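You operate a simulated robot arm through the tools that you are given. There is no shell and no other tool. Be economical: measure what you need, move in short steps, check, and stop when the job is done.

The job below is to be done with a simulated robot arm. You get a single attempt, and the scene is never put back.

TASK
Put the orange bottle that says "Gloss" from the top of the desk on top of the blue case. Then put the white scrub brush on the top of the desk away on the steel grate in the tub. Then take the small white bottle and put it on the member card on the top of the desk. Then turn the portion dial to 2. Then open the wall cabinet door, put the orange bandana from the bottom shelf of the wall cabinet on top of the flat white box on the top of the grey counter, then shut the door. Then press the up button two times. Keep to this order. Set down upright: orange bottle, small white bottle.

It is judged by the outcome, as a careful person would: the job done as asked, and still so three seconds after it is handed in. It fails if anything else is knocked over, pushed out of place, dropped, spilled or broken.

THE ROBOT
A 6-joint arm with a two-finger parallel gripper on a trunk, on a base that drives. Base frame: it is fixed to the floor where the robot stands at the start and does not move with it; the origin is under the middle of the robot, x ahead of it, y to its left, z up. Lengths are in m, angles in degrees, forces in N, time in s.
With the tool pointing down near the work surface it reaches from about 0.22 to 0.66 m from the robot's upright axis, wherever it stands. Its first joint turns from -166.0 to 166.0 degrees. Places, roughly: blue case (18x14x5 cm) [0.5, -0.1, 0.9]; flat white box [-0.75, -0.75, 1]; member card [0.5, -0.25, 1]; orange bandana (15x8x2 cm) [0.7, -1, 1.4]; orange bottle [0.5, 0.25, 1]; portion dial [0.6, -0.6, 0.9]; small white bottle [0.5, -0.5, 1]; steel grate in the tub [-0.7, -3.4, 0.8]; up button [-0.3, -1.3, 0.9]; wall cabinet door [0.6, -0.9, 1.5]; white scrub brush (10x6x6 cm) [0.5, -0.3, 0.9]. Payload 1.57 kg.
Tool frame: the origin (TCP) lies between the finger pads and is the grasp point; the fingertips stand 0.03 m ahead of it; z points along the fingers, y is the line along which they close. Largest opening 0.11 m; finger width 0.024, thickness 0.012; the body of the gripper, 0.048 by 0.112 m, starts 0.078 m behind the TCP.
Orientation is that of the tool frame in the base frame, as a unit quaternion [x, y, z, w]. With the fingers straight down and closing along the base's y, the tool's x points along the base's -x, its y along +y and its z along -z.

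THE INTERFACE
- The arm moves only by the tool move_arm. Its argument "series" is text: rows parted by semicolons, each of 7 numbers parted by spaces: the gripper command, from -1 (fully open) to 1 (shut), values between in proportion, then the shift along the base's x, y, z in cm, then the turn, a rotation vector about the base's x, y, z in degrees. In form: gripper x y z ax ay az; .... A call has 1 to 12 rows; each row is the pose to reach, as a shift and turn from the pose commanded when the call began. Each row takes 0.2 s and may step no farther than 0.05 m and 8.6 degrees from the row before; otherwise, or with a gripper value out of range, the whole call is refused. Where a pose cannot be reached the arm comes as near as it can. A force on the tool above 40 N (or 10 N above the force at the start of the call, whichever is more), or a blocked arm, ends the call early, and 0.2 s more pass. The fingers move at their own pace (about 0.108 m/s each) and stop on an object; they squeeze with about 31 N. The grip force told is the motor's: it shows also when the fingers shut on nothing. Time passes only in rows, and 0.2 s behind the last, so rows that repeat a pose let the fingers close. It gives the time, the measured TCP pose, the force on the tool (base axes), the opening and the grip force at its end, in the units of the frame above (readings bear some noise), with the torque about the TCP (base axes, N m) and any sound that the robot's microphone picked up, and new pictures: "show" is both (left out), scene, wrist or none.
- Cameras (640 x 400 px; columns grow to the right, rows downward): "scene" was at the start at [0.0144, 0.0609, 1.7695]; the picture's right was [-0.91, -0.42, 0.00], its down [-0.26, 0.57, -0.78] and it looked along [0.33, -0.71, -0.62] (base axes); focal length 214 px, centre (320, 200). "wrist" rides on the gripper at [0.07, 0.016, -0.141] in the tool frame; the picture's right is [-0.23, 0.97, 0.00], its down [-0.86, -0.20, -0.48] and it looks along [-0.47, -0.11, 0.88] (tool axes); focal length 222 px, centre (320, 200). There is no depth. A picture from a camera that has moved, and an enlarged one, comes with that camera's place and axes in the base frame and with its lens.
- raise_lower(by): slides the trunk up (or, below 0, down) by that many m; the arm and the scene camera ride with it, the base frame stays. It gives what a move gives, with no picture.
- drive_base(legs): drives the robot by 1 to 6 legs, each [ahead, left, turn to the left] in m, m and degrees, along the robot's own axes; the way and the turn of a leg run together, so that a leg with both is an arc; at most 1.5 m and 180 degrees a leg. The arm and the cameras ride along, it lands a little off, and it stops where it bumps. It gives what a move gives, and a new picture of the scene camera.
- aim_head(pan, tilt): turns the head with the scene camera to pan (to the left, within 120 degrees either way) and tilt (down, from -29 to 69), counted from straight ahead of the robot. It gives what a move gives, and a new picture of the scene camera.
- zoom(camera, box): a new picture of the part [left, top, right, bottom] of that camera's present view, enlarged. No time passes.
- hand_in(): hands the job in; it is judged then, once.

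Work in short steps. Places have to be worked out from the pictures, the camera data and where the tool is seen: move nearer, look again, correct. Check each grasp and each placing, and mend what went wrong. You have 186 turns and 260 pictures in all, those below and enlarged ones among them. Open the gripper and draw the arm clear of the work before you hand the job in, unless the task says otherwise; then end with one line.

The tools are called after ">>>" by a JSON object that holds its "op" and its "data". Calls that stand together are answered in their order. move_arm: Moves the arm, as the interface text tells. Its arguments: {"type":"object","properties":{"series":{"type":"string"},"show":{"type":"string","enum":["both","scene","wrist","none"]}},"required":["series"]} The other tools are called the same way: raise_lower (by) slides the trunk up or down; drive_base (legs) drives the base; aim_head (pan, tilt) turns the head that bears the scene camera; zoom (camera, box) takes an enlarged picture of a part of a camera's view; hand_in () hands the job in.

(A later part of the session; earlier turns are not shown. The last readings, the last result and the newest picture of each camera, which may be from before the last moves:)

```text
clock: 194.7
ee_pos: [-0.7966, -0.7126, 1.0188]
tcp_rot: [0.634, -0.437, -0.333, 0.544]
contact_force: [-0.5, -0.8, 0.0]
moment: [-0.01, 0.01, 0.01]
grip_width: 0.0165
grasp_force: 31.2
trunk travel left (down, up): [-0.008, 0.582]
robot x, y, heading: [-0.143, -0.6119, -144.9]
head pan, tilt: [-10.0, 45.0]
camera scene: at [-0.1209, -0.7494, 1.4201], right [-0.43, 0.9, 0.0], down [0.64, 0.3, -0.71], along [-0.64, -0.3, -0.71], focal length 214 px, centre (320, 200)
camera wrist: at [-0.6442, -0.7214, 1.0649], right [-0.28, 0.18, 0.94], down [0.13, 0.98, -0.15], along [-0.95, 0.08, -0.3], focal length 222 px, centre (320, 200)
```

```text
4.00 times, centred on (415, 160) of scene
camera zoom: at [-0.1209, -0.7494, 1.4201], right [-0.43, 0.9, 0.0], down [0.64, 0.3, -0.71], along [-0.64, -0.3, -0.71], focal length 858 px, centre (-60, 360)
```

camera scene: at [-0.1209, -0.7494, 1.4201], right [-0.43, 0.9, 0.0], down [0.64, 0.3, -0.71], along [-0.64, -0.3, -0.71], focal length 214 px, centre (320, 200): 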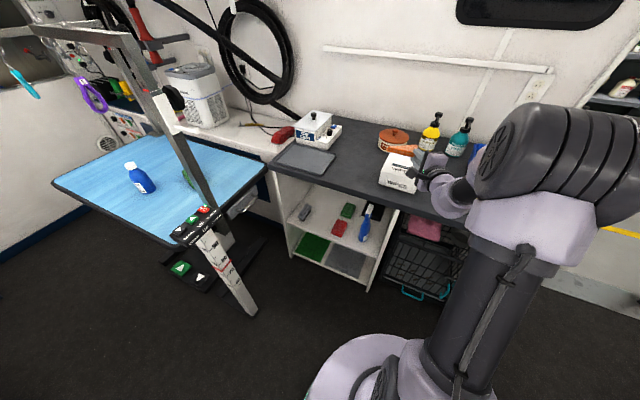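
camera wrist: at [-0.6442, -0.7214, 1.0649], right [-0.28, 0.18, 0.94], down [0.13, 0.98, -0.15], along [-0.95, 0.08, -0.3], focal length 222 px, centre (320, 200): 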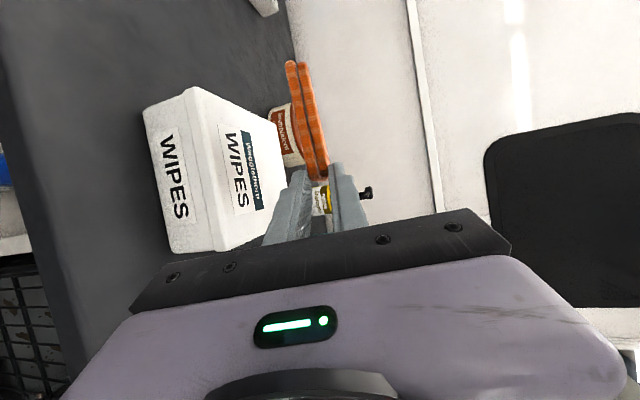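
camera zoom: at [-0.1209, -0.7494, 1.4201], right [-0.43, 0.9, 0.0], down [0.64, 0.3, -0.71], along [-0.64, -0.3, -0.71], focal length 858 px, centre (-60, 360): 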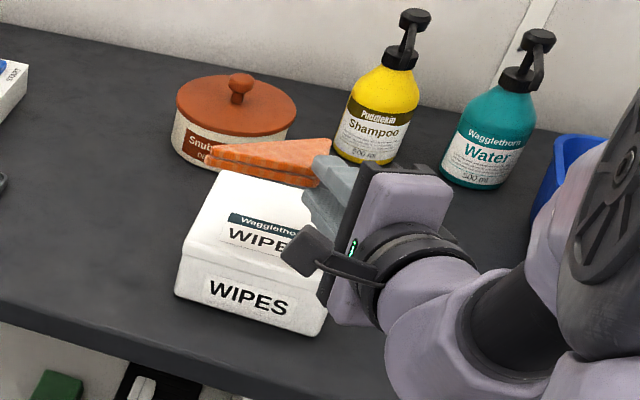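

Positions agree with my plan. I shift 1 cm and lower until it touches the box.

>>> {"op": "move_arm", "data": {"series": "1 0.3 0.5 -1 0 0 0; 1 0.6 1 -2 0 0 0; 1 0.6 1 -3 0 0 0; 1 0.6 1 -3.5 0 0 0; 1 0.6 1 -3.9 0 0 0; 1 0.6 1 -3.9 0 0 0", "show": "wrist"}}

>>> {"op": "zoom", "data": {"camera": "wrist", "box": [130, 50, 370, 240]}}

```text
clock: 196.1
ee_pos: [-0.7907, -0.7031, 0.9808]
tcp_rot: [0.635, -0.436, -0.333, 0.544]
contact_force: [-0.2, 0.9, -0.9]
moment: [0.02, 0.0, 0.0]
grip_width: 0.0166
grasp_force: 30.7
trunk travel left (down, up): [-0.008, 0.582]
robot x, y, heading: [-0.1445, -0.6108, -144.7]
head pan, tilt: [-10.0, 45.0]
camera wrist: at [-0.6386, -0.711, 1.027], right [-0.28, 0.18, 0.94], down [0.13, 0.98, -0.15], along [-0.95, 0.08, -0.3], focal length 222 px, centre (320, 200)
```

wrist: 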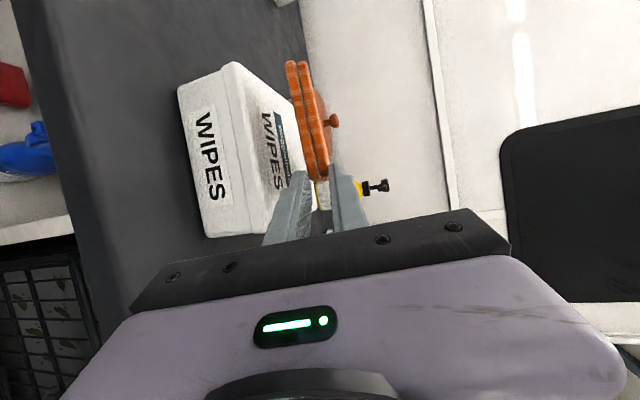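

```text
2.11 times, centred on (250, 145) of wrist
camera zoom: at [-0.6386, -0.711, 1.027], right [-0.28, 0.18, 0.94], down [0.13, 0.98, -0.15], along [-0.95, 0.08, -0.3], focal length 468 px, centre (467, 316)
```

zoom: 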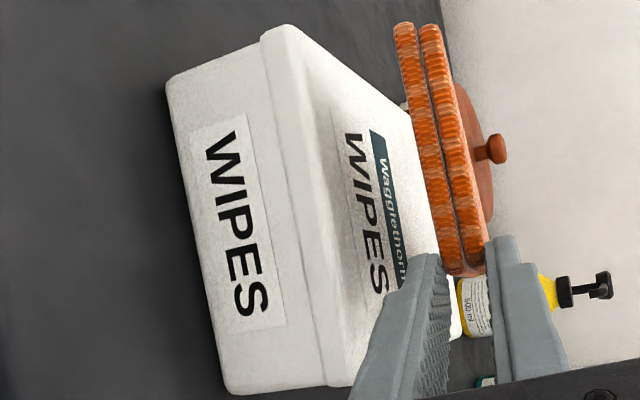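

Still slightly above the box; I probe lower.

>>> {"op": "move_arm", "data": {"series": "1 0 0.3 -0.4 0 0 0; 1 0 0.5 -0.8 0 0 0; 1 0 0.5 -1.2 0 0 0; 1 0 0.5 -1.2 0 0 0", "show": "wrist"}}

>>> {"op": "zoom", "data": {"camera": "wrist", "box": [130, 50, 370, 240]}}

```text
clock: 197.1
ee_pos: [-0.7904, -0.6986, 0.9677]
tcp_rot: [0.634, -0.437, -0.332, 0.544]
contact_force: [0.0, 0.1, -0.3]
moment: [-0.02, 0.01, -0.01]
grip_width: 0.0165
grasp_force: 31.3
trunk travel left (down, up): [-0.008, 0.582]
robot x, y, heading: [-0.1451, -0.6081, -144.5]
head pan, tilt: [-10.0, 45.0]
camera wrist: at [-0.6386, -0.7064, 1.0151], right [-0.28, 0.18, 0.94], down [0.13, 0.98, -0.15], along [-0.95, 0.08, -0.3], focal length 222 px, centre (320, 200)
```

wrist: 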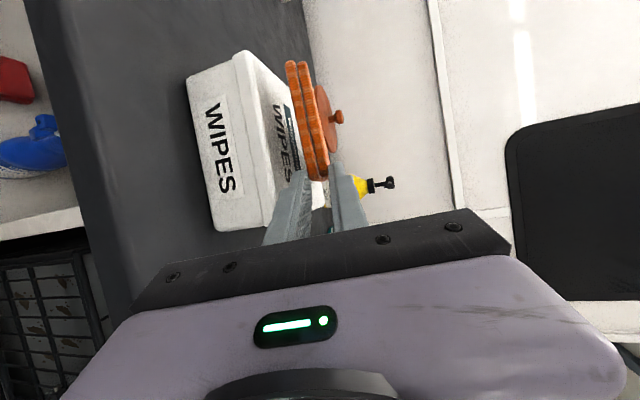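

```text
2.11 times, centred on (250, 145) of wrist
camera zoom: at [-0.6386, -0.7064, 1.0151], right [-0.28, 0.18, 0.94], down [0.13, 0.98, -0.15], along [-0.95, 0.08, -0.3], focal length 468 px, centre (467, 316)
```

zoom: 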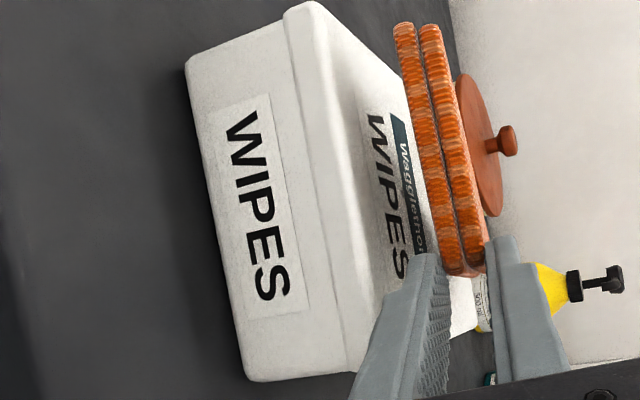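

No contact yet. I keep lowering in small steps.

>>> {"op": "move_arm", "data": {"series": "1 0 0 -0.4 0 0 0; 1 0 0 -0.8 0 0 0; 1 0 0 -1.2 0 0 0; 1 0 0 -1.6 0 0 0; 1 0 0 -1.6 0 0 0", "show": "wrist"}}

>>> {"op": "zoom", "data": {"camera": "wrist", "box": [130, 50, 370, 240]}}

```text
clock: 198.3
ee_pos: [-0.7912, -0.6975, 0.9548]
tcp_rot: [0.634, -0.436, -0.333, 0.546]
contact_force: [-1.3, -1.5, 19.2]
moment: [-0.06, 0.7, 0.03]
grip_width: 0.0168
grasp_force: 30.1
trunk travel left (down, up): [-0.008, 0.582]
robot x, y, heading: [-0.1418, -0.6094, -144.8]
head pan, tilt: [-10.0, 45.0]
camera wrist: at [-0.6381, -0.7063, 1.0004], right [-0.27, 0.18, 0.94], down [0.13, 0.98, -0.15], along [-0.95, 0.08, -0.29], focal length 222 px, centre (320, 200)
```

wrist: 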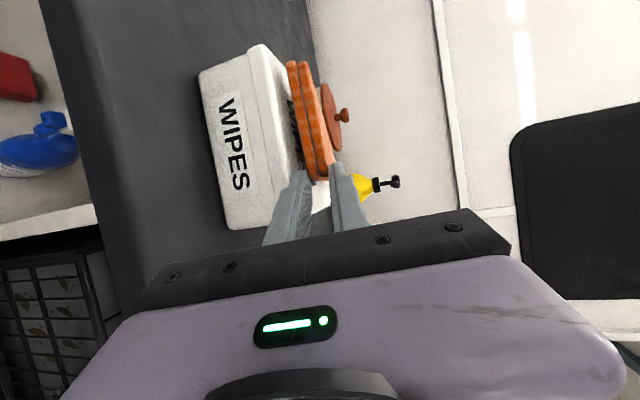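

```text
2.11 times, centred on (250, 145) of wrist
camera zoom: at [-0.6381, -0.7063, 1.0004], right [-0.27, 0.18, 0.94], down [0.13, 0.98, -0.15], along [-0.95, 0.08, -0.29], focal length 468 px, centre (467, 316)
```

zoom: 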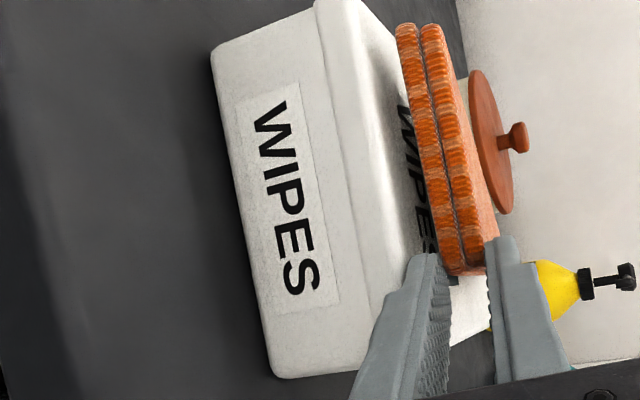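

It rests on the box. I open while raising slightly (so the lower finger does not press down), then draw straight back along the tool axis.

>>> {"op": "move_arm", "data": {"series": "1 0 0 0.2 0 0 0; 0.6 0 0 0.4 0 0 0; 0.45 0 0 0.8 0 0 0; 0.3 0 0 1.1 0 0 0; 0.3 0 0 1.1 0 0 0; 0.3 0.9 0.4 1.2 0 0 0; 0.3 1.8 0.8 1.3 0 0 0; 0.3 2.7 1.2 1.5 0 0 0; 0.3 4.5 2 2 0 0 0; 0.3 7 3 3 0 0 0", "show": "both"}}

>>> {"op": "zoom", "data": {"camera": "scene", "box": [350, 110, 480, 210]}}

```text
clock: 200.5
ee_pos: [-0.7207, -0.6672, 0.9828]
tcp_rot: [0.636, -0.437, -0.332, 0.543]
contact_force: [0.7, 1.2, -0.2]
moment: [0.0, 0.0, -0.04]
grip_width: 0.0384
grasp_force: 0.1
trunk travel left (down, up): [-0.008, 0.582]
robot x, y, heading: [-0.1436, -0.6091, -144.5]
head pan, tilt: [-10.0, 45.0]
camera scene: at [-0.1207, -0.7494, 1.4201], right [-0.43, 0.9, 0.0], down [0.64, 0.3, -0.71], along [-0.64, -0.3, -0.71], focal length 214 px, centre (320, 200)
camera wrist: at [-0.5686, -0.6751, 1.0292], right [-0.28, 0.18, 0.94], down [0.13, 0.98, -0.15], along [-0.95, 0.08, -0.3], focal length 222 px, centre (320, 200)
```

scene: 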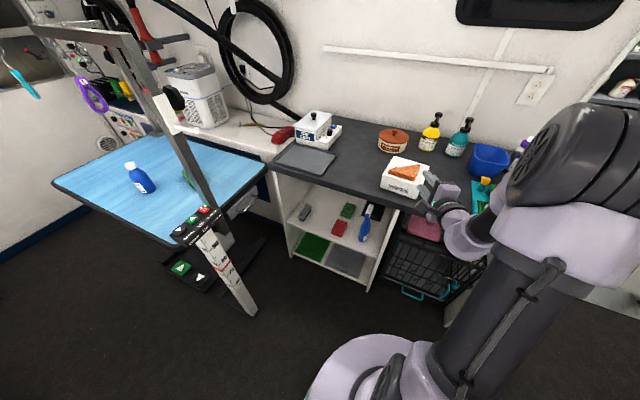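
wrist: 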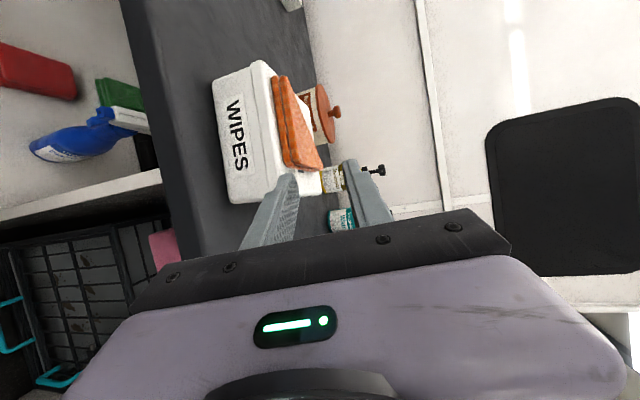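

```text
4.00 times, centred on (415, 160) of scene
camera zoom: at [-0.1207, -0.7494, 1.4201], right [-0.43, 0.9, 0.0], down [0.64, 0.3, -0.71], along [-0.64, -0.3, -0.71], focal length 858 px, centre (-60, 360)
```

zoom: 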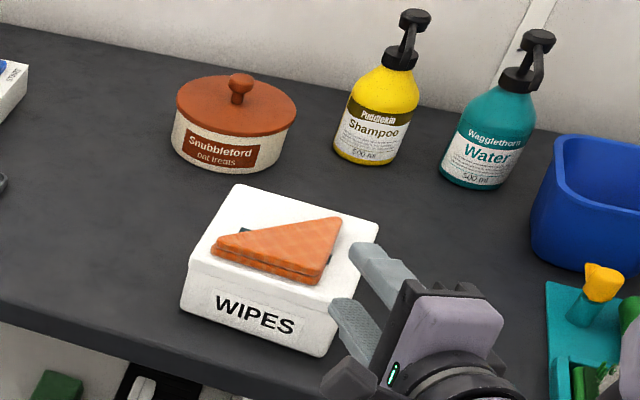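

The bandana lies on the box. Next the door: I close the fingers, raise the arm off the counter, and lift the trunk back up.

>>> {"op": "move_arm", "data": {"series": "1 3 1 4 0 0 0; 1 5 2 8 0 0 0; 1 6 2 12 0 0 0; 1 6 2 12 0 0 0", "show": "none"}}

>>> {"op": "raise_lower", "data": {"by": 0.34}}

>>> {"op": "drive_base", "data": {"legs": [[0.08, 0.02, 0], [0, 0, -108], [0, 0, -108]]}}

```text
refused: row 1 steps farther than a row can; nothing moved
```

```text
clock: 203.8
ee_pos: [-0.7227, -0.6668, 1.3221]
tcp_rot: [0.635, -0.436, -0.333, 0.544]
contact_force: [-0.6, 0.0, -0.4]
moment: [-0.02, 0.02, -0.02]
grip_width: 0.0382
grasp_force: 0.1
trunk travel left (down, up): [-0.348, 0.242]
robot x, y, heading: [-0.1386, -0.6111, -144.7]
head pan, tilt: [-10.0, 45.0]
```

```text
clock: 214.0
ee_pos: [0.2956, -0.9861, 1.3235]
tcp_rot: [0.62, 0.458, 0.405, 0.492]
contact_force: [0.6, -0.5, -0.1]
moment: [0.02, 0.0, -0.01]
grip_width: 0.0383
grasp_force: 0.1
trunk travel left (down, up): [-0.348, 0.242]
robot x, y, heading: [-0.1955, -0.6705, -2.8]
head pan, tilt: [-10.0, 45.0]
camera scene: at [-0.1303, -0.5507, 1.7601], right [-0.22, -0.98, 0.0], down [-0.69, 0.16, -0.71], along [0.69, -0.16, -0.71], focal length 214 px, centre (320, 200)
```

scene: 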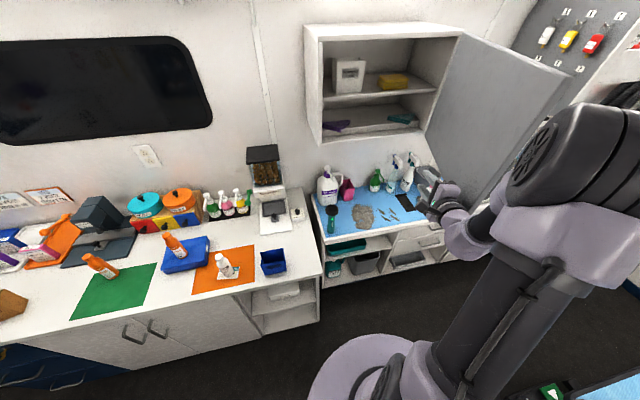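

The hand came round right at the door's inner side; I check the door and arm with the head.

>>> {"op": "aim_head", "data": {"pan": -40, "tilt": 30}}

```text
clock: 215.0
ee_pos: [0.2942, -0.9851, 1.3227]
tcp_rot: [0.62, 0.458, 0.406, 0.491]
contact_force: [-1.2, 0.0, 0.6]
moment: [0.0, 0.01, -0.01]
grip_width: 0.0385
grasp_force: 0.0
trunk travel left (down, up): [-0.348, 0.242]
robot x, y, heading: [-0.1941, -0.6723, -3.1]
head pan, tilt: [-40.0, 30.0]
camera scene: at [-0.1432, -0.5941, 1.7827], right [-0.68, -0.73, 0.0], down [-0.37, 0.34, -0.87], along [0.64, -0.59, -0.5], focal length 214 px, centre (320, 200)
```

scene: 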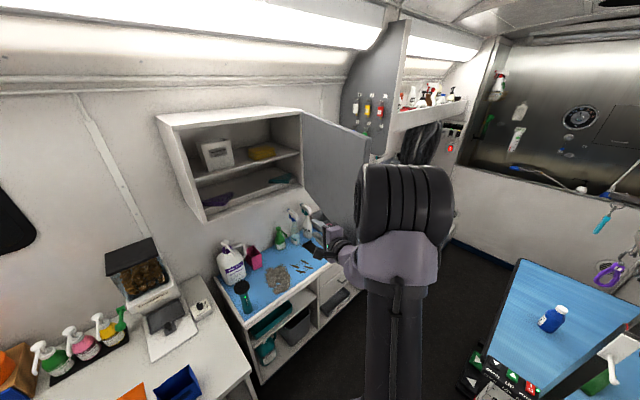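

The sweep nudged the door wider (≈74°), harmless. To push it shut I must get to its outer side: I raise and retract the hand, back up, and sidestep right.

>>> {"op": "move_arm", "data": {"series": "1 -2 2 3 0 0 0; 1 -4 4 6 0 0 0; 1 -6 6 9 0 0 0; 1 -7 8 12 0 0 0; 1 -7 8 12 0 0 0", "show": "none"}}

>>> {"op": "drive_base", "data": {"legs": [[-0.13, 0, 3], [0, -0.26, 0]]}}

```text
clock: 216.2
ee_pos: [0.2235, -0.9046, 1.4449]
tcp_rot: [0.62, 0.459, 0.405, 0.491]
contact_force: [0.8, 0.3, -0.3]
moment: [0.02, -0.04, 0.02]
grip_width: 0.0
grasp_force: 21.6
trunk travel left (down, up): [-0.348, 0.242]
robot x, y, heading: [-0.1932, -0.6724, -2.7]
head pan, tilt: [-40.0, 30.0]
```

```text
clock: 218.9
ee_pos: [0.1087, -1.1393, 1.4438]
tcp_rot: [0.607, 0.474, 0.419, 0.481]
contact_force: [-0.8, -0.7, 0.1]
moment: [0.0, 0.03, 0.03]
grip_width: 0.0
grasp_force: 21.4
trunk travel left (down, up): [-0.348, 0.242]
robot x, y, heading: [-0.324, -0.9312, 0.4]
head pan, tilt: [-40.0, 30.0]
camera scene: at [-0.2745, -0.85, 1.7827], right [-0.64, -0.77, 0.0], down [-0.38, 0.32, -0.87], along [0.67, -0.55, -0.5], focal length 214 px, centre (320, 200)
```

scene: 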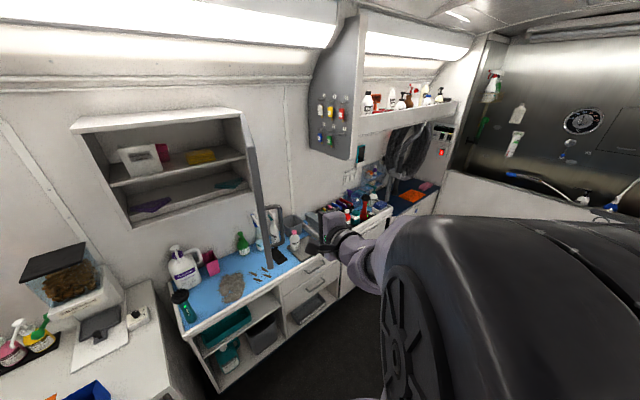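

The hand is now outside the door (free edge ≈ (0.15, -1.02)). I turn the tool to point toward +x+y so the closed fingertips can push.

>>> {"op": "move_arm", "data": {"series": "1 0.5 -0.5 0 0 0 8; 1 1 -1 0 0 0 16; 1 1.5 -1.5 0 0 0 24; 1 2 -2 0 0 0 32; 1 2.5 -2.5 0 0 0 40; 1 3 -3 0 0 0 48; 1 3.5 -3.5 0 0 0 56; 1 3.5 -3.5 0 0 0 56", "show": "both"}}

```text
clock: 220.7
ee_pos: [0.1438, -1.1726, 1.4448]
tcp_rot: [0.313, 0.704, 0.596, 0.227]
contact_force: [-0.6, -0.1, -0.3]
moment: [0.01, 0.01, -0.04]
grip_width: 0.0002
grasp_force: 21.6
trunk travel left (down, up): [-0.348, 0.242]
robot x, y, heading: [-0.3183, -0.9256, 0.3]
head pan, tilt: [-40.0, 30.0]
camera scene: at [-0.2754, -0.8481, 1.7827], right [-0.64, -0.77, 0.0], down [-0.38, 0.32, -0.87], along [0.67, -0.55, -0.5], focal length 214 px, centre (320, 200)
camera wrist: at [0.0, -1.2209, 1.4904], right [0.32, -0.07, 0.94], down [0.23, -0.96, -0.15], along [0.92, 0.27, -0.3], focal length 222 px, centre (320, 200)
```

scene: 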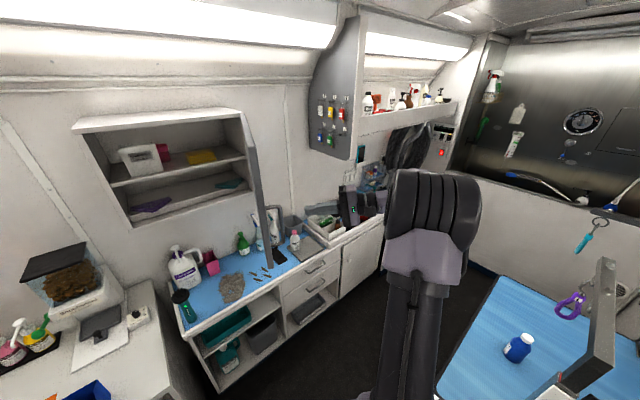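
wrist: 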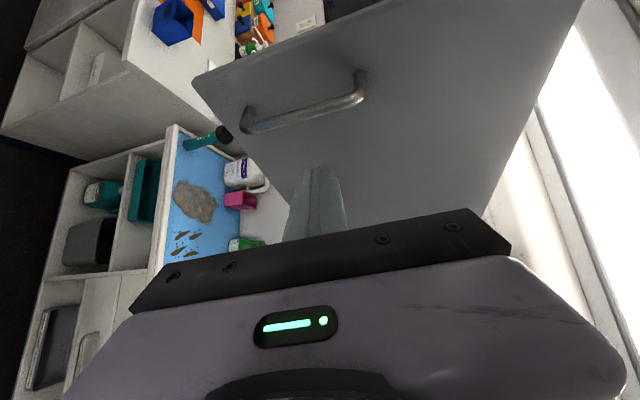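

The closed fingertips face the door's outer side between handle and hinge. I push along the closing arc.

>>> {"op": "move_arm", "data": {"series": "1 3 3 0 0 0 0; 1 6 6 0 0 0 0; 1 9.2 9.1 0 0 0 0; 1 11.5 12.5 0 0 0 -2; 1 13.5 16 0 0 0 -4; 1 15.2 19 0 0 0 -6; 1 17.5 21.5 0 0 0 -8; 1 20 23.5 0 0 0 -10; 1 20 23.5 0 0 0 -10", "show": "both"}}

```text
clock: 222.7
ee_pos: [0.3454, -0.9406, 1.4438]
tcp_rot: [0.374, 0.674, 0.573, 0.279]
contact_force: [-0.3, -0.9, 0.3]
moment: [-0.02, 0.0, -0.01]
grip_width: 0.0
grasp_force: 21.2
trunk travel left (down, up): [-0.348, 0.242]
robot x, y, heading: [-0.3171, -0.9304, 0.3]
head pan, tilt: [-40.0, 30.0]
camera scene: at [-0.2752, -0.8496, 1.7827], right [-0.64, -0.77, 0.0], down [-0.38, 0.32, -0.87], along [0.67, -0.55, -0.5], focal length 214 px, centre (320, 200)
camera wrist: at [0.1957, -0.9623, 1.4894], right [0.31, -0.13, 0.94], down [0.06, -0.99, -0.15], along [0.95, 0.1, -0.3], focal length 222 px, centre (320, 200)
```

scene: 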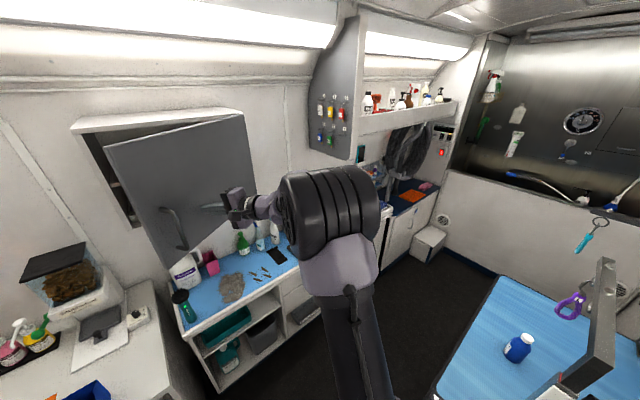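
wrist: 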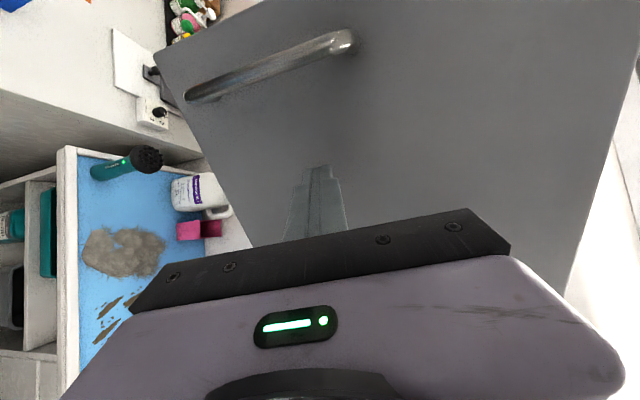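

The door is at about 35°. Driving forward will push it further; I advance 0.17 m.

>>> {"op": "drive_base", "data": {"legs": [[0.17, 0.02, 0]]}}

>>> {"op": "move_arm", "data": {"series": "1 1 1 0 0 0 -5; 1 2 2 0 0 0 -10; 1 2.5 3 0 0 0 -15; 1 2.5 3 0 0 0 -15", "show": "both"}}

```text
clock: 224.2
ee_pos: [0.5153, -0.9228, 1.4419]
tcp_rot: [0.376, 0.674, 0.571, 0.28]
contact_force: [0.7, 0.5, -0.5]
moment: [-0.03, -0.01, 0.0]
grip_width: 0.0
grasp_force: 21.3
trunk travel left (down, up): [-0.348, 0.242]
robot x, y, heading: [-0.1538, -0.9106, 0.0]
head pan, tilt: [-40.0, 30.0]
camera scene: at [-0.1023, -0.8286, 1.7826], right [-0.64, -0.77, 0.0], down [-0.38, 0.32, -0.87], along [0.66, -0.56, -0.5], focal length 214 px, centre (320, 200)
```

scene: 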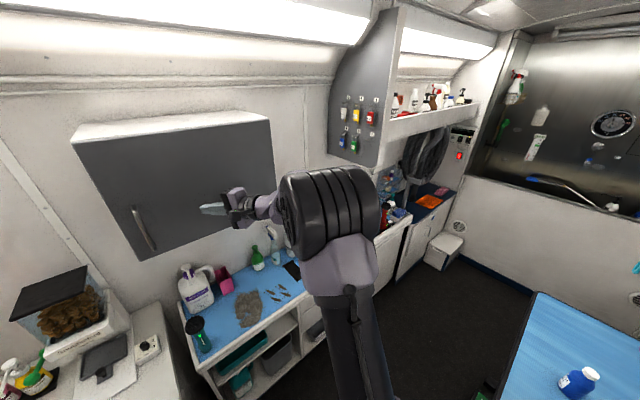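

```text
clock: 225.2
ee_pos: [0.5413, -0.8935, 1.4421]
tcp_rot: [0.46, 0.619, 0.53, 0.353]
contact_force: [0.4, 0.3, -0.4]
moment: [0.01, -0.02, 0.0]
grip_width: 0.0
grasp_force: 21.0
trunk travel left (down, up): [-0.348, 0.242]
robot x, y, heading: [-0.1485, -0.9094, -0.2]
head pan, tilt: [-40.0, 30.0]
camera scene: at [-0.1032, -0.8296, 1.7827], right [-0.64, -0.77, 0.0], down [-0.38, 0.32, -0.87], along [0.66, -0.56, -0.5], focal length 214 px, centre (320, 200)
camera wrist: at [0.3915, -0.875, 1.4884], right [0.26, -0.2, 0.94], down [-0.2, -0.97, -0.15], along [0.94, -0.15, -0.3], focal length 222 px, centre (320, 200)
```

scene: 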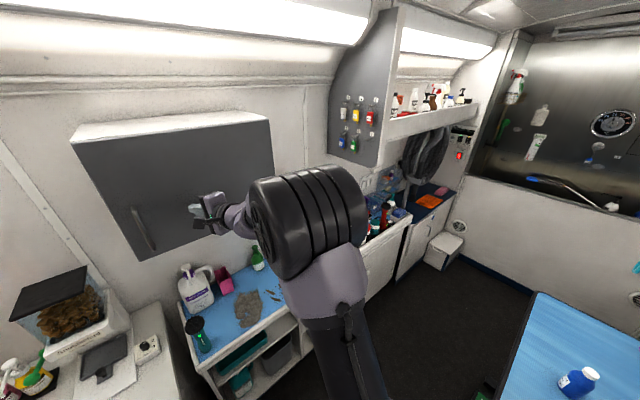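
wrist: 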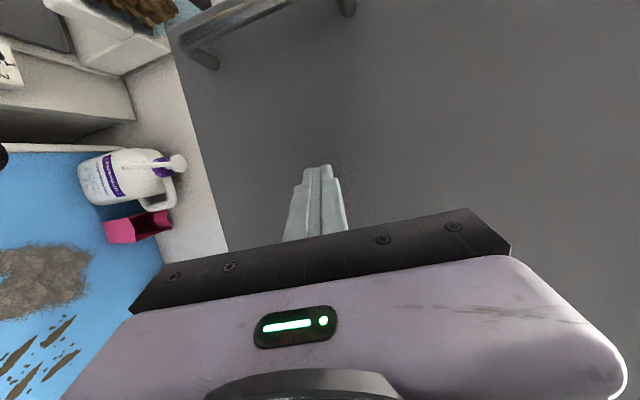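

It looks shut or nearly so. I push forward until firm contact to make sure.

>>> {"op": "move_arm", "data": {"series": "1 1 0 0 0 0 0; 1 2 0 0 0 0 0; 1 2.6 0 0 0 0 0; 1 3.2 0 0 0 0 0; 1 3.8 0 0 0 0 0; 1 4.4 0 0 0 0 0; 1 5 0 0 0 0 0", "show": "scene"}}

>>> {"op": "zoom", "data": {"camera": "scene", "box": [60, 90, 300, 270]}}

```text
clock: 226.1
ee_pos: [0.5591, -0.8942, 1.4437]
tcp_rot: [0.46, 0.62, 0.529, 0.353]
contact_force: [-31.0, -1.9, 4.6]
moment: [0.02, -0.26, -0.09]
grip_width: 0.0
grasp_force: 21.5
trunk travel left (down, up): [-0.348, 0.242]
robot x, y, heading: [-0.1517, -0.9121, 0.2]
head pan, tilt: [-40.0, 30.0]
stopped in row 4: the force on the tool passed its limit at 46 N (the readings are from after the stop); the commanded pose is now the measured one
camera scene: at [-0.1131, -0.8292, 1.7831], right [-0.64, -0.77, 0.0], down [-0.38, 0.32, -0.87], along [0.67, -0.56, -0.5], focal length 214 px, centre (320, 200)
```

scene: 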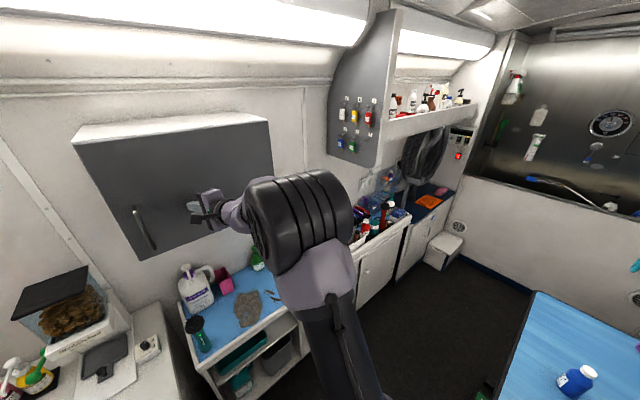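

```text
2.22 times, centred on (180, 180) of scene
camera zoom: at [-0.1131, -0.8292, 1.7831], right [-0.64, -0.77, 0.0], down [-0.38, 0.32, -0.87], along [0.67, -0.56, -0.5], focal length 477 px, centre (631, 244)
```

zoom: 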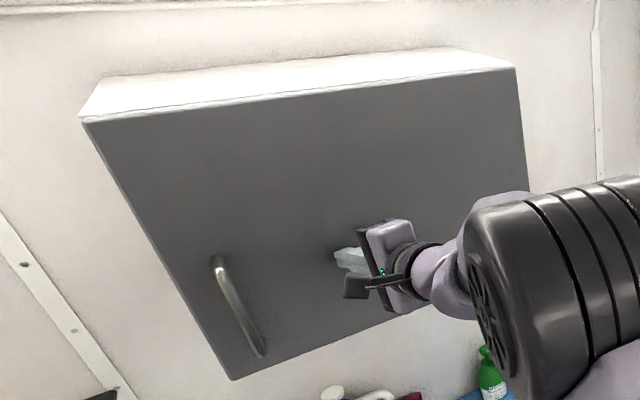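

The door is firmly shut. I back off and pitch the tool down to vertical for pressing the UP button at about (-0.344, -1.297, 0.90).

>>> {"op": "move_arm", "data": {"series": "1 -3 0 0 0 0 0; 1 -6 0 0 -2.66 7.43 0; 1 -9 0 0 -5.3 14.9 0; 1 -12 0 0 -8 22.3 0; 1 -15 0 -1 -10.6 29.7 0; 1 -18 0 -2 -13.3 37.1 0; 1 -19 0 -3 -16 44.6 0; 1 -20 0 -4 -18.6 52 0; 1 -20 0 -5 -21.3 59.4 0; 1 -20 0 -6 -23.9 66.9 0; 1 -20 0 -6 -26.6 74.3 0; 1 -20 0 -6 -26.6 74.3 0", "show": "scene"}}

```text
clock: 228.7
ee_pos: [0.3651, -0.8938, 1.3797]
tcp_rot: [0.597, 0.802, -0.001, -0.002]
contact_force: [0.2, -0.2, 0.0]
moment: [0.0, -0.02, -0.02]
grip_width: 0.0
grasp_force: 21.4
trunk travel left (down, up): [-0.348, 0.242]
robot x, y, heading: [-0.1502, -0.911, 0.1]
head pan, tilt: [-40.0, 30.0]
camera scene: at [-0.1054, -0.829, 1.7828], right [-0.64, -0.77, 0.0], down [-0.38, 0.32, -0.87], along [0.66, -0.56, -0.5], focal length 214 px, centre (320, 200)
```

scene: 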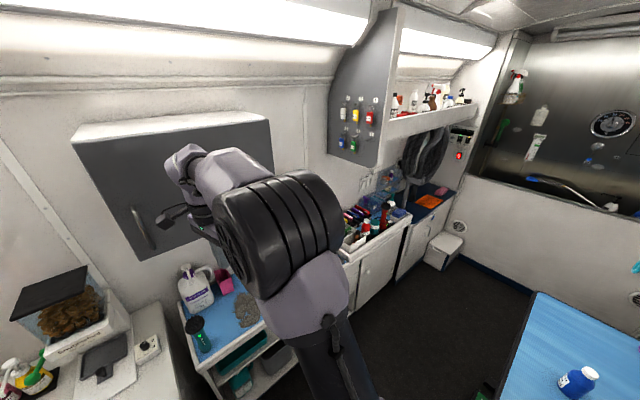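

Vertical now and the door stays shut. I tuck the hand in, turn left 180°, back up, then sidestep to the button side of the table.

>>> {"op": "move_arm", "data": {"series": "1 -4 0 0 0 0 0; 1 -8 0 0 0 0 0; 1 -11 0 0 0 0 0; 1 -11 0 0 0 0 0", "show": "none"}}

>>> {"op": "drive_base", "data": {"legs": [[0, 0, 90], [0, 0, 90], [-0.27, 0, 0]]}}

>>> {"op": "aim_head", "data": {"pan": 35, "tilt": 40}}

```text
clock: 229.7
ee_pos: [0.2574, -0.8941, 1.3793]
tcp_rot: [0.597, 0.803, -0.001, -0.001]
contact_force: [0.2, 0.4, -0.5]
moment: [0.02, 0.03, -0.01]
grip_width: 0.0002
grasp_force: 21.3
trunk travel left (down, up): [-0.348, 0.242]
robot x, y, heading: [-0.152, -0.9087, 0.1]
head pan, tilt: [-40.0, 30.0]
```

```text
clock: 239.2
ee_pos: [-0.2887, -0.9246, 1.3805]
tcp_rot: [0.801, -0.598, 0.0, -0.001]
contact_force: [0.6, 0.5, 0.1]
moment: [-0.01, 0.03, 0.01]
grip_width: 0.0
grasp_force: 21.2
trunk travel left (down, up): [-0.348, 0.242]
robot x, y, heading: [0.1197, -0.9122, 179.7]
head pan, tilt: [-40.0, 30.0]
camera scene: at [0.0678, -0.9936, 1.7827], right [0.65, 0.76, 0.0], down [0.38, -0.32, -0.87], along [-0.66, 0.56, -0.5], focal length 214 px, centre (320, 200)
```

scene: 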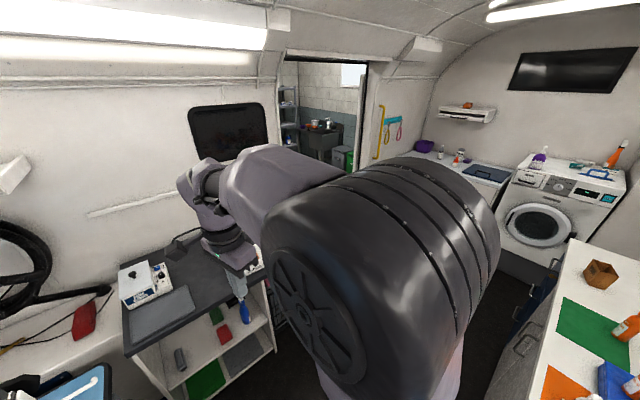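

```text
clock: 240.7
ee_pos: [-0.2884, -0.9238, 1.3805]
tcp_rot: [0.801, -0.598, 0.001, -0.001]
contact_force: [0.3, -0.3, -0.8]
moment: [0.03, 0.02, 0.01]
grip_width: 0.0
grasp_force: 21.5
trunk travel left (down, up): [-0.348, 0.242]
robot x, y, heading: [0.1224, -0.9131, 180.1]
head pan, tilt: [35.0, 40.0]
camera scene: at [0.0661, -1.1005, 1.7673], right [-0.57, 0.82, 0.0], down [0.53, 0.37, -0.77], along [-0.63, -0.44, -0.64], focal length 214 px, centre (320, 200)
```

scene: 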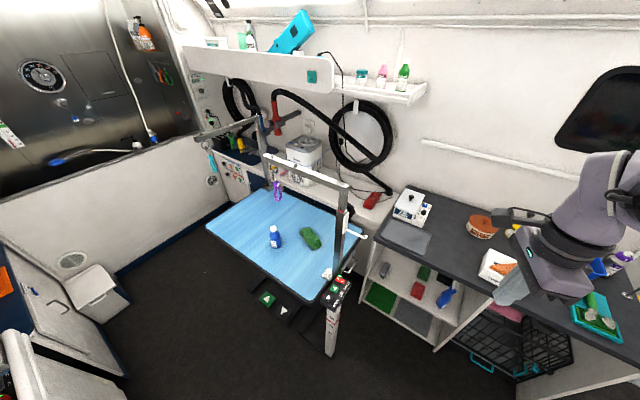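

I zoom in on the button panel and post.

>>> {"op": "zoom", "data": {"camera": "scene", "box": [280, 170, 400, 330]}}

```text
2.50 times, centred on (340, 250) of scene
camera zoom: at [0.0661, -1.1005, 1.7673], right [-0.57, 0.82, 0.0], down [0.53, 0.37, -0.77], along [-0.63, -0.44, -0.64], focal length 536 px, centre (270, 75)
```

zoom: 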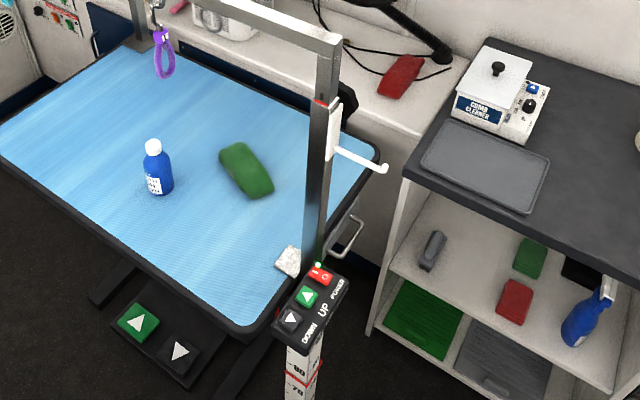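

The buttons lie along x (DOWN -0.29, UP -0.343, POWER -0.391, y ≈ -1.305), with the post just behind POWER. I turn the tool so its thin side faces the post, and move the base alongside.

>>> {"op": "move_arm", "data": {"series": "1 1 0 0 0 0 7.8; 1 2 0 0 0 0 15.6; 1 3 0 0 0 0 23.3; 1 4 0 0 0 0 31.1; 1 4 0 0 0 0 38.9; 1 4 0 0 0 0 46.7; 1 4 0 0 0 0 54.4; 1 4 0 0 0 0 62.2; 1 4 0 0 0 0 70; 1 4 0 0 0 0 73", "show": "none"}}

>>> {"op": "drive_base", "data": {"legs": [[0, 0.385, 0]]}}

```text
clock: 242.9
ee_pos: [-0.2491, -0.9256, 1.3787]
tcp_rot: [1.0, -0.003, 0.001, -0.002]
contact_force: [0.7, -0.6, 0.5]
moment: [-0.03, 0.02, 0.0]
grip_width: 0.0
grasp_force: 21.1
trunk travel left (down, up): [-0.348, 0.242]
robot x, y, heading: [0.1186, -0.9089, 179.5]
head pan, tilt: [35.0, 40.0]
```

```text
clock: 245.3
ee_pos: [-0.2513, -1.3143, 1.38]
tcp_rot: [1.0, -0.004, 0.0, -0.002]
contact_force: [0.6, -0.7, 0.0]
moment: [0.03, 0.03, 0.01]
grip_width: 0.0
grasp_force: 21.5
trunk travel left (down, up): [-0.348, 0.242]
robot x, y, heading: [0.1175, -1.2985, 179.9]
head pan, tilt: [35.0, 40.0]
camera scene: at [0.0651, -1.49, 1.7672], right [-0.57, 0.82, 0.0], down [0.53, 0.37, -0.77], along [-0.63, -0.44, -0.64], focal length 214 px, centre (320, 200)
```

scene: 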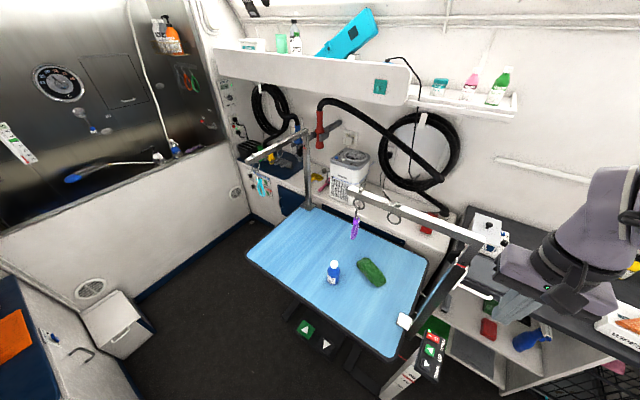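

Now I tilt the tool 25° so its top leans away from the post, lower to z 1.05, and look.

>>> {"op": "move_arm", "data": {"series": "1 0 0 -4.5 0 5 0; 1 0 0 -9 0 10 0; 1 0 0.3 -13.5 0 15 0; 1 0 0.6 -18 0 20 0; 1 0 0.9 -22.5 0 25 0; 1 0 1.2 -27 0 25 0; 1 -2 1.2 -31 0 25 0; 1 -5 1.2 -33 0 25 0; 1 -5 1.2 -33 0 25 0", "show": "wrist"}}

>>> {"op": "zoom", "data": {"camera": "scene", "box": [380, 220, 560, 390]}}

```text
clock: 247.3
ee_pos: [-0.2984, -1.3031, 1.0495]
tcp_rot: [0.976, -0.004, -0.217, -0.001]
contact_force: [0.6, -0.4, 0.8]
moment: [-0.03, 0.05, 0.01]
grip_width: 0.0
grasp_force: 21.1
out of reach, approached as far as the arm can: row 5, 6
trunk travel left (down, up): [-0.348, 0.242]
robot x, y, heading: [0.1162, -1.2979, 179.8]
head pan, tilt: [35.0, 40.0]
camera wrist: at [-0.1746, -1.3205, 1.1484], right [-0.21, -0.97, 0.1], down [-0.57, 0.2, 0.79], along [-0.79, 0.12, -0.6], focal length 222 px, centre (320, 200)
```

wrist: 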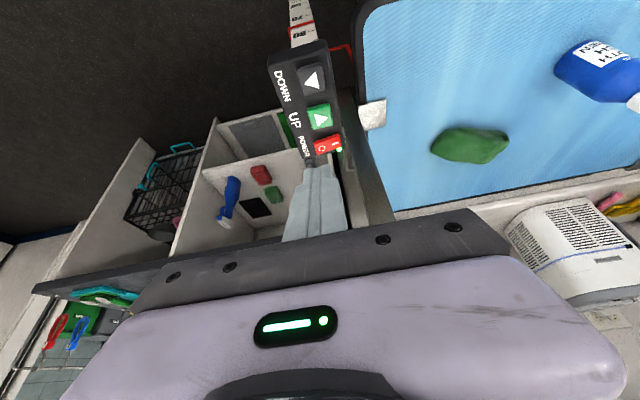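

```text
2.35 times, centred on (470, 305) of scene
camera zoom: at [0.0663, -1.4893, 1.7674], right [-0.57, 0.82, 0.0], down [0.53, 0.37, -0.77], along [-0.63, -0.44, -0.64], focal length 505 px, centre (-33, -47)
```

zoom: 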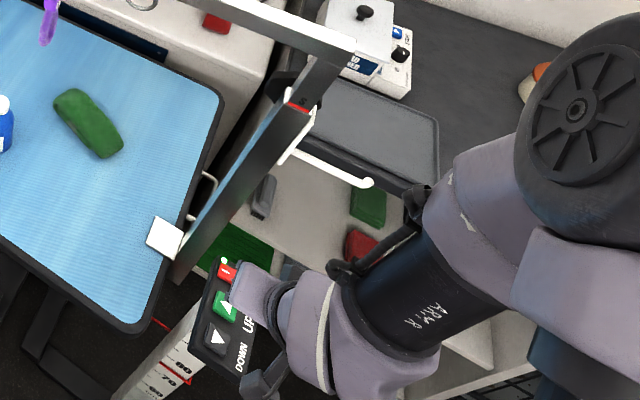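

The wrist view puts UP at about (-0.335, -1.306). I move over it to z ≈ 0.96 and check.

>>> {"op": "move_arm", "data": {"series": "1 -1.5 -0.1 -2.5 0 0 0; 1 -3 -0.2 -5 0 0 0; 1 -4 -0.2 -7.5 0 0 0; 1 -4 -0.2 -9 0 0 0; 1 -4 -0.2 -9 0 0 0", "show": "wrist"}}

>>> {"op": "zoom", "data": {"camera": "wrist", "box": [240, 60, 420, 220]}}

>>> {"op": "zoom", "data": {"camera": "scene", "box": [400, 300, 500, 390]}}

```text
clock: 248.5
ee_pos: [-0.3394, -1.3047, 0.9595]
tcp_rot: [0.977, -0.005, -0.215, -0.002]
contact_force: [0.5, 0.7, -0.3]
moment: [0.01, -0.02, 0.02]
grip_width: 0.0
grasp_force: 21.3
trunk travel left (down, up): [-0.348, 0.242]
robot x, y, heading: [0.1184, -1.3007, 179.9]
head pan, tilt: [35.0, 40.0]
camera wrist: at [-0.2168, -1.3214, 1.0581], right [-0.21, -0.97, 0.1], down [-0.57, 0.2, 0.79], along [-0.79, 0.12, -0.6], focal length 222 px, centre (320, 200)
```

wrist: 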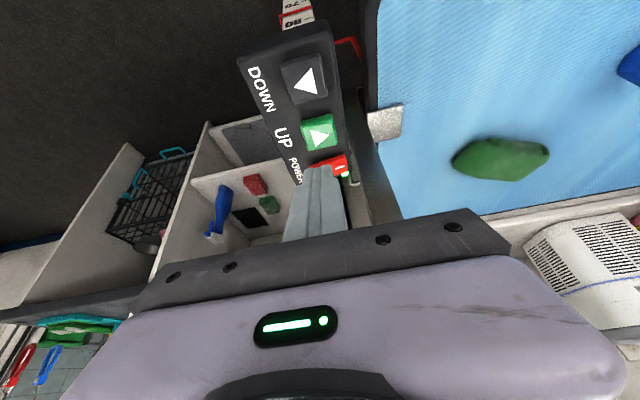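

```text
2.50 times, centred on (330, 140) of wrist
camera zoom: at [-0.2168, -1.3214, 1.0581], right [-0.21, -0.97, 0.1], down [-0.57, 0.2, 0.79], along [-0.79, 0.12, -0.6], focal length 555 px, centre (295, 350)
```

zoom: 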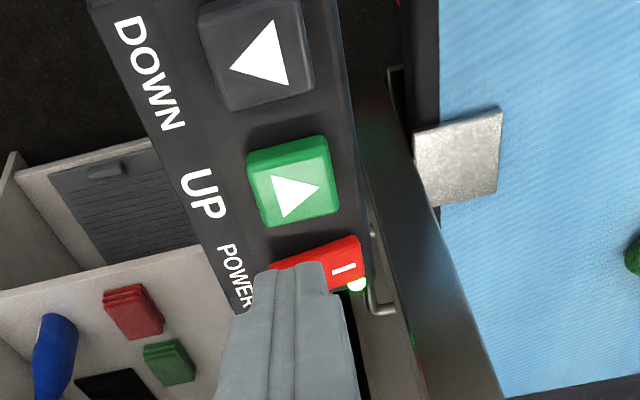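

```text
4.44 times, centred on (450, 345) of scene
camera zoom: at [0.0651, -1.4891, 1.7674], right [-0.57, 0.82, 0.0], down [0.53, 0.37, -0.77], along [-0.63, -0.44, -0.64], focal length 953 px, centre (-258, -444)
```

zoom: 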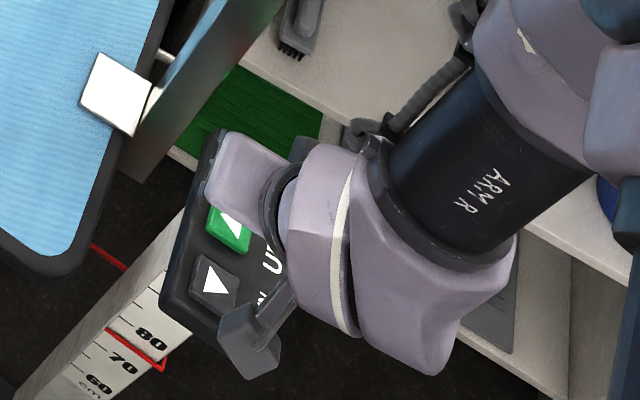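

I need to shift +9 mm in x and -4 mm in y so the tip lands on UP's centre; then I lower to just above it.

>>> {"op": "move_arm", "data": {"series": "1 0.9 -0.4 0 0 0 0; 1 0.9 -0.4 -1.2 0 0 0; 1 0.9 -0.4 -1.8 0 0 0; 1 0.9 -0.4 -1.8 0 0 0", "show": "wrist"}}

>>> {"op": "zoom", "data": {"camera": "wrist", "box": [240, 60, 420, 220]}}

```text
clock: 249.5
ee_pos: [-0.3322, -1.308, 0.9413]
tcp_rot: [0.977, -0.004, -0.215, -0.001]
contact_force: [-0.2, -1.1, -0.1]
moment: [0.01, 0.0, 0.05]
grip_width: 0.0
grasp_force: 21.4
trunk travel left (down, up): [-0.348, 0.242]
robot x, y, heading: [0.117, -1.3001, 180.0]
head pan, tilt: [35.0, 40.0]
camera wrist: at [-0.2082, -1.3253, 1.0403], right [-0.21, -0.97, 0.1], down [-0.57, 0.2, 0.79], along [-0.79, 0.12, -0.6], focal length 222 px, centre (320, 200)
```

wrist: 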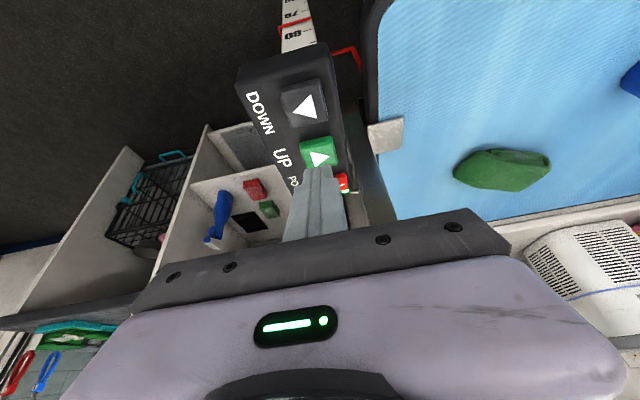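

```text
2.50 times, centred on (330, 140) of wrist
camera zoom: at [-0.2082, -1.3253, 1.0403], right [-0.21, -0.97, 0.1], down [-0.57, 0.2, 0.79], along [-0.79, 0.12, -0.6], focal length 555 px, centre (295, 350)
```

zoom: 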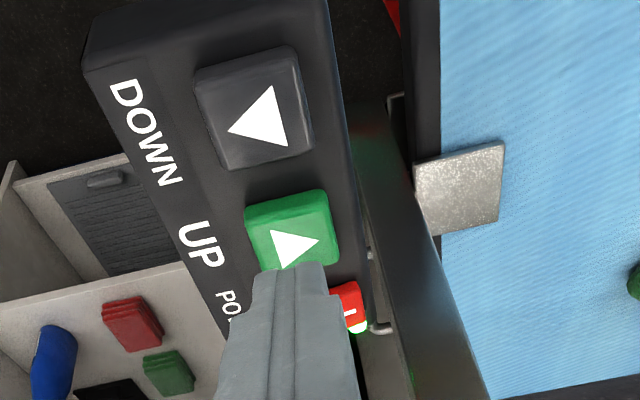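

The tip is just above UP. I press down gently in small steps and watch force and sound.

>>> {"op": "move_arm", "data": {"series": "1 0.2 0 -0.3 0 0 0; 1 0.2 0 -0.6 0 0 0; 1 0.2 0 -0.9 0 0 0", "show": "none"}}

```text
clock: 250.3
ee_pos: [-0.3302, -1.3071, 0.9334]
tcp_rot: [0.977, -0.004, -0.215, -0.001]
contact_force: [0.3, 0.5, 0.0]
moment: [0.02, -0.01, 0.03]
grip_width: 0.0
grasp_force: 21.1
trunk travel left (down, up): [-0.348, 0.242]
robot x, y, heading: [0.1181, -1.2987, 180.0]
head pan, tilt: [35.0, 40.0]
```

No contact yet; a bit further.

>>> {"op": "move_arm", "data": {"series": "1 0 0 -0.2 0 0 0; 1 0 0 -0.4 0 0 0", "show": "none"}}

```text
clock: 250.9
ee_pos: [-0.3291, -1.3072, 0.9295]
tcp_rot: [0.977, -0.004, -0.215, 0.0]
contact_force: [-0.6, -0.1, -0.2]
moment: [-0.01, -0.02, -0.02]
grip_width: 0.0001
grasp_force: 21.5
trunk travel left (down, up): [-0.348, 0.242]
robot x, y, heading: [0.1165, -1.3001, 179.7]
head pan, tilt: [35.0, 40.0]
```

>>> {"op": "move_arm", "data": {"series": "1 0 0 -0.2 0 0 0; 1 0 0 -0.4 0 0 0", "show": "wrist"}}

>>> {"op": "zoom", "data": {"camera": "wrist", "box": [240, 60, 420, 220]}}

```text
clock: 251.5
ee_pos: [-0.3295, -1.3083, 0.9252]
tcp_rot: [0.976, -0.004, -0.217, 0.0]
contact_force: [0.5, 0.3, -1.0]
moment: [0.03, -0.01, 0.02]
grip_width: 0.0
grasp_force: 20.7
trunk travel left (down, up): [-0.348, 0.242]
robot x, y, heading: [0.1168, -1.2989, 179.8]
head pan, tilt: [35.0, 40.0]
camera wrist: at [-0.2062, -1.3262, 1.024], right [-0.21, -0.97, 0.1], down [-0.57, 0.2, 0.79], along [-0.79, 0.12, -0.6], focal length 222 px, centre (320, 200)
```

wrist: 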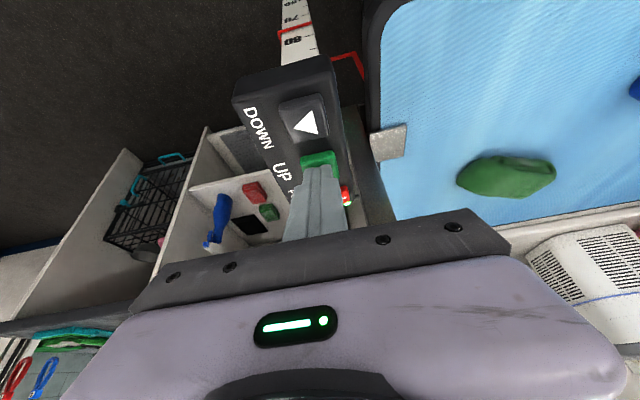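

```text
2.50 times, centred on (330, 140) of wrist
camera zoom: at [-0.2062, -1.3262, 1.024], right [-0.21, -0.97, 0.1], down [-0.57, 0.2, 0.79], along [-0.79, 0.12, -0.6], focal length 555 px, centre (295, 350)
```

zoom: 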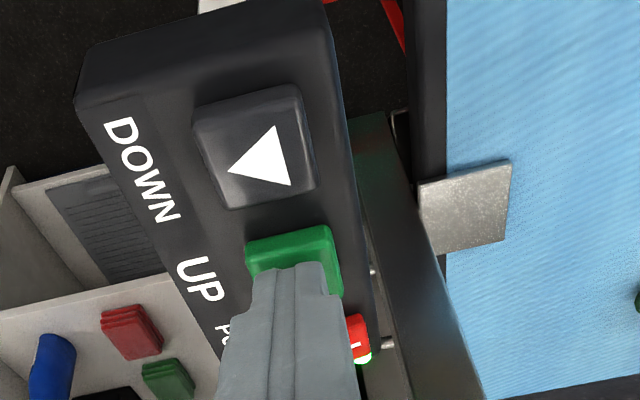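

Tip is over the button, still above it. I continue lowering.

>>> {"op": "move_arm", "data": {"series": "1 0.1 0 -0.3 0 0 0; 1 0.1 0 -0.6 0 0 0", "show": "none"}}

```text
clock: 252.1
ee_pos: [-0.3303, -1.3083, 0.9184]
tcp_rot: [0.976, -0.004, -0.217, -0.001]
contact_force: [-0.9, -0.4, 3.1]
moment: [-0.03, 0.02, 0.01]
grip_width: 0.0
grasp_force: 21.0
trunk travel left (down, up): [-0.348, 0.242]
robot x, y, heading: [0.1138, -1.3004, 179.9]
head pan, tilt: [35.0, 40.0]
heard: click
```

A click: first press done. I lift off by 1.5 cm, and look before the second press.

>>> {"op": "move_arm", "data": {"series": "1 0 0 0.7 0 0 0; 1 0 0 1.5 0 0 0; 1 0 0 1.5 0 0 0", "show": "wrist"}}

>>> {"op": "zoom", "data": {"camera": "wrist", "box": [240, 60, 420, 220]}}

```text
clock: 252.9
ee_pos: [-0.3267, -1.3071, 0.9344]
tcp_rot: [0.976, -0.004, -0.216, -0.001]
contact_force: [0.3, 0.3, -0.3]
moment: [-0.01, 0.0, 0.01]
grip_width: 0.0
grasp_force: 21.5
trunk travel left (down, up): [-0.348, 0.242]
robot x, y, heading: [0.1179, -1.2996, 179.6]
head pan, tilt: [35.0, 40.0]
camera wrist: at [-0.2047, -1.326, 1.033], right [-0.21, -0.97, 0.1], down [-0.57, 0.2, 0.79], along [-0.79, 0.12, -0.6], focal length 222 px, centre (320, 200)
```

wrist: 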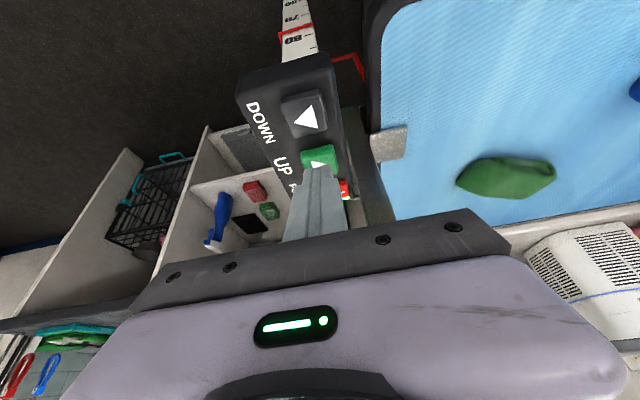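

```text
2.50 times, centred on (330, 140) of wrist
camera zoom: at [-0.2047, -1.326, 1.033], right [-0.21, -0.97, 0.1], down [-0.57, 0.2, 0.79], along [-0.79, 0.12, -0.6], focal length 555 px, centre (295, 350)
```

zoom: 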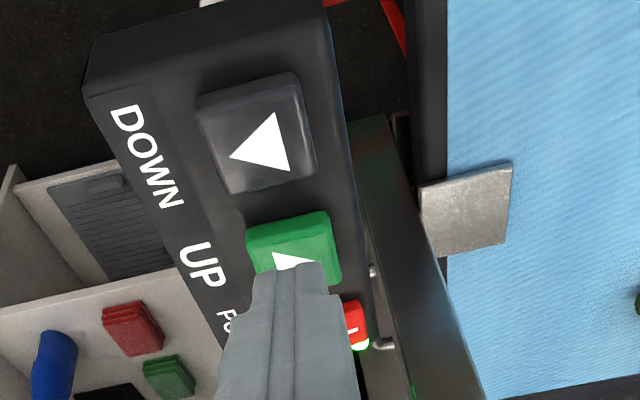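

The button is released. I press the second time with the same travel, and lift straight off again.

>>> {"op": "move_arm", "data": {"series": "1 0 0 -0.7 0 0 0; 1 0 0 -1.2 0 0 0; 1 0 0 -1.5 0 0 0", "show": "none"}}

```text
clock: 253.7
ee_pos: [-0.3285, -1.3078, 0.9194]
tcp_rot: [0.976, -0.005, -0.216, -0.001]
contact_force: [0.2, -1.6, 2.3]
moment: [-0.01, 0.02, 0.03]
grip_width: 0.0
grasp_force: 21.4
trunk travel left (down, up): [-0.348, 0.242]
robot x, y, heading: [0.1228, -1.3021, 179.8]
head pan, tilt: [35.0, 40.0]
heard: click
```

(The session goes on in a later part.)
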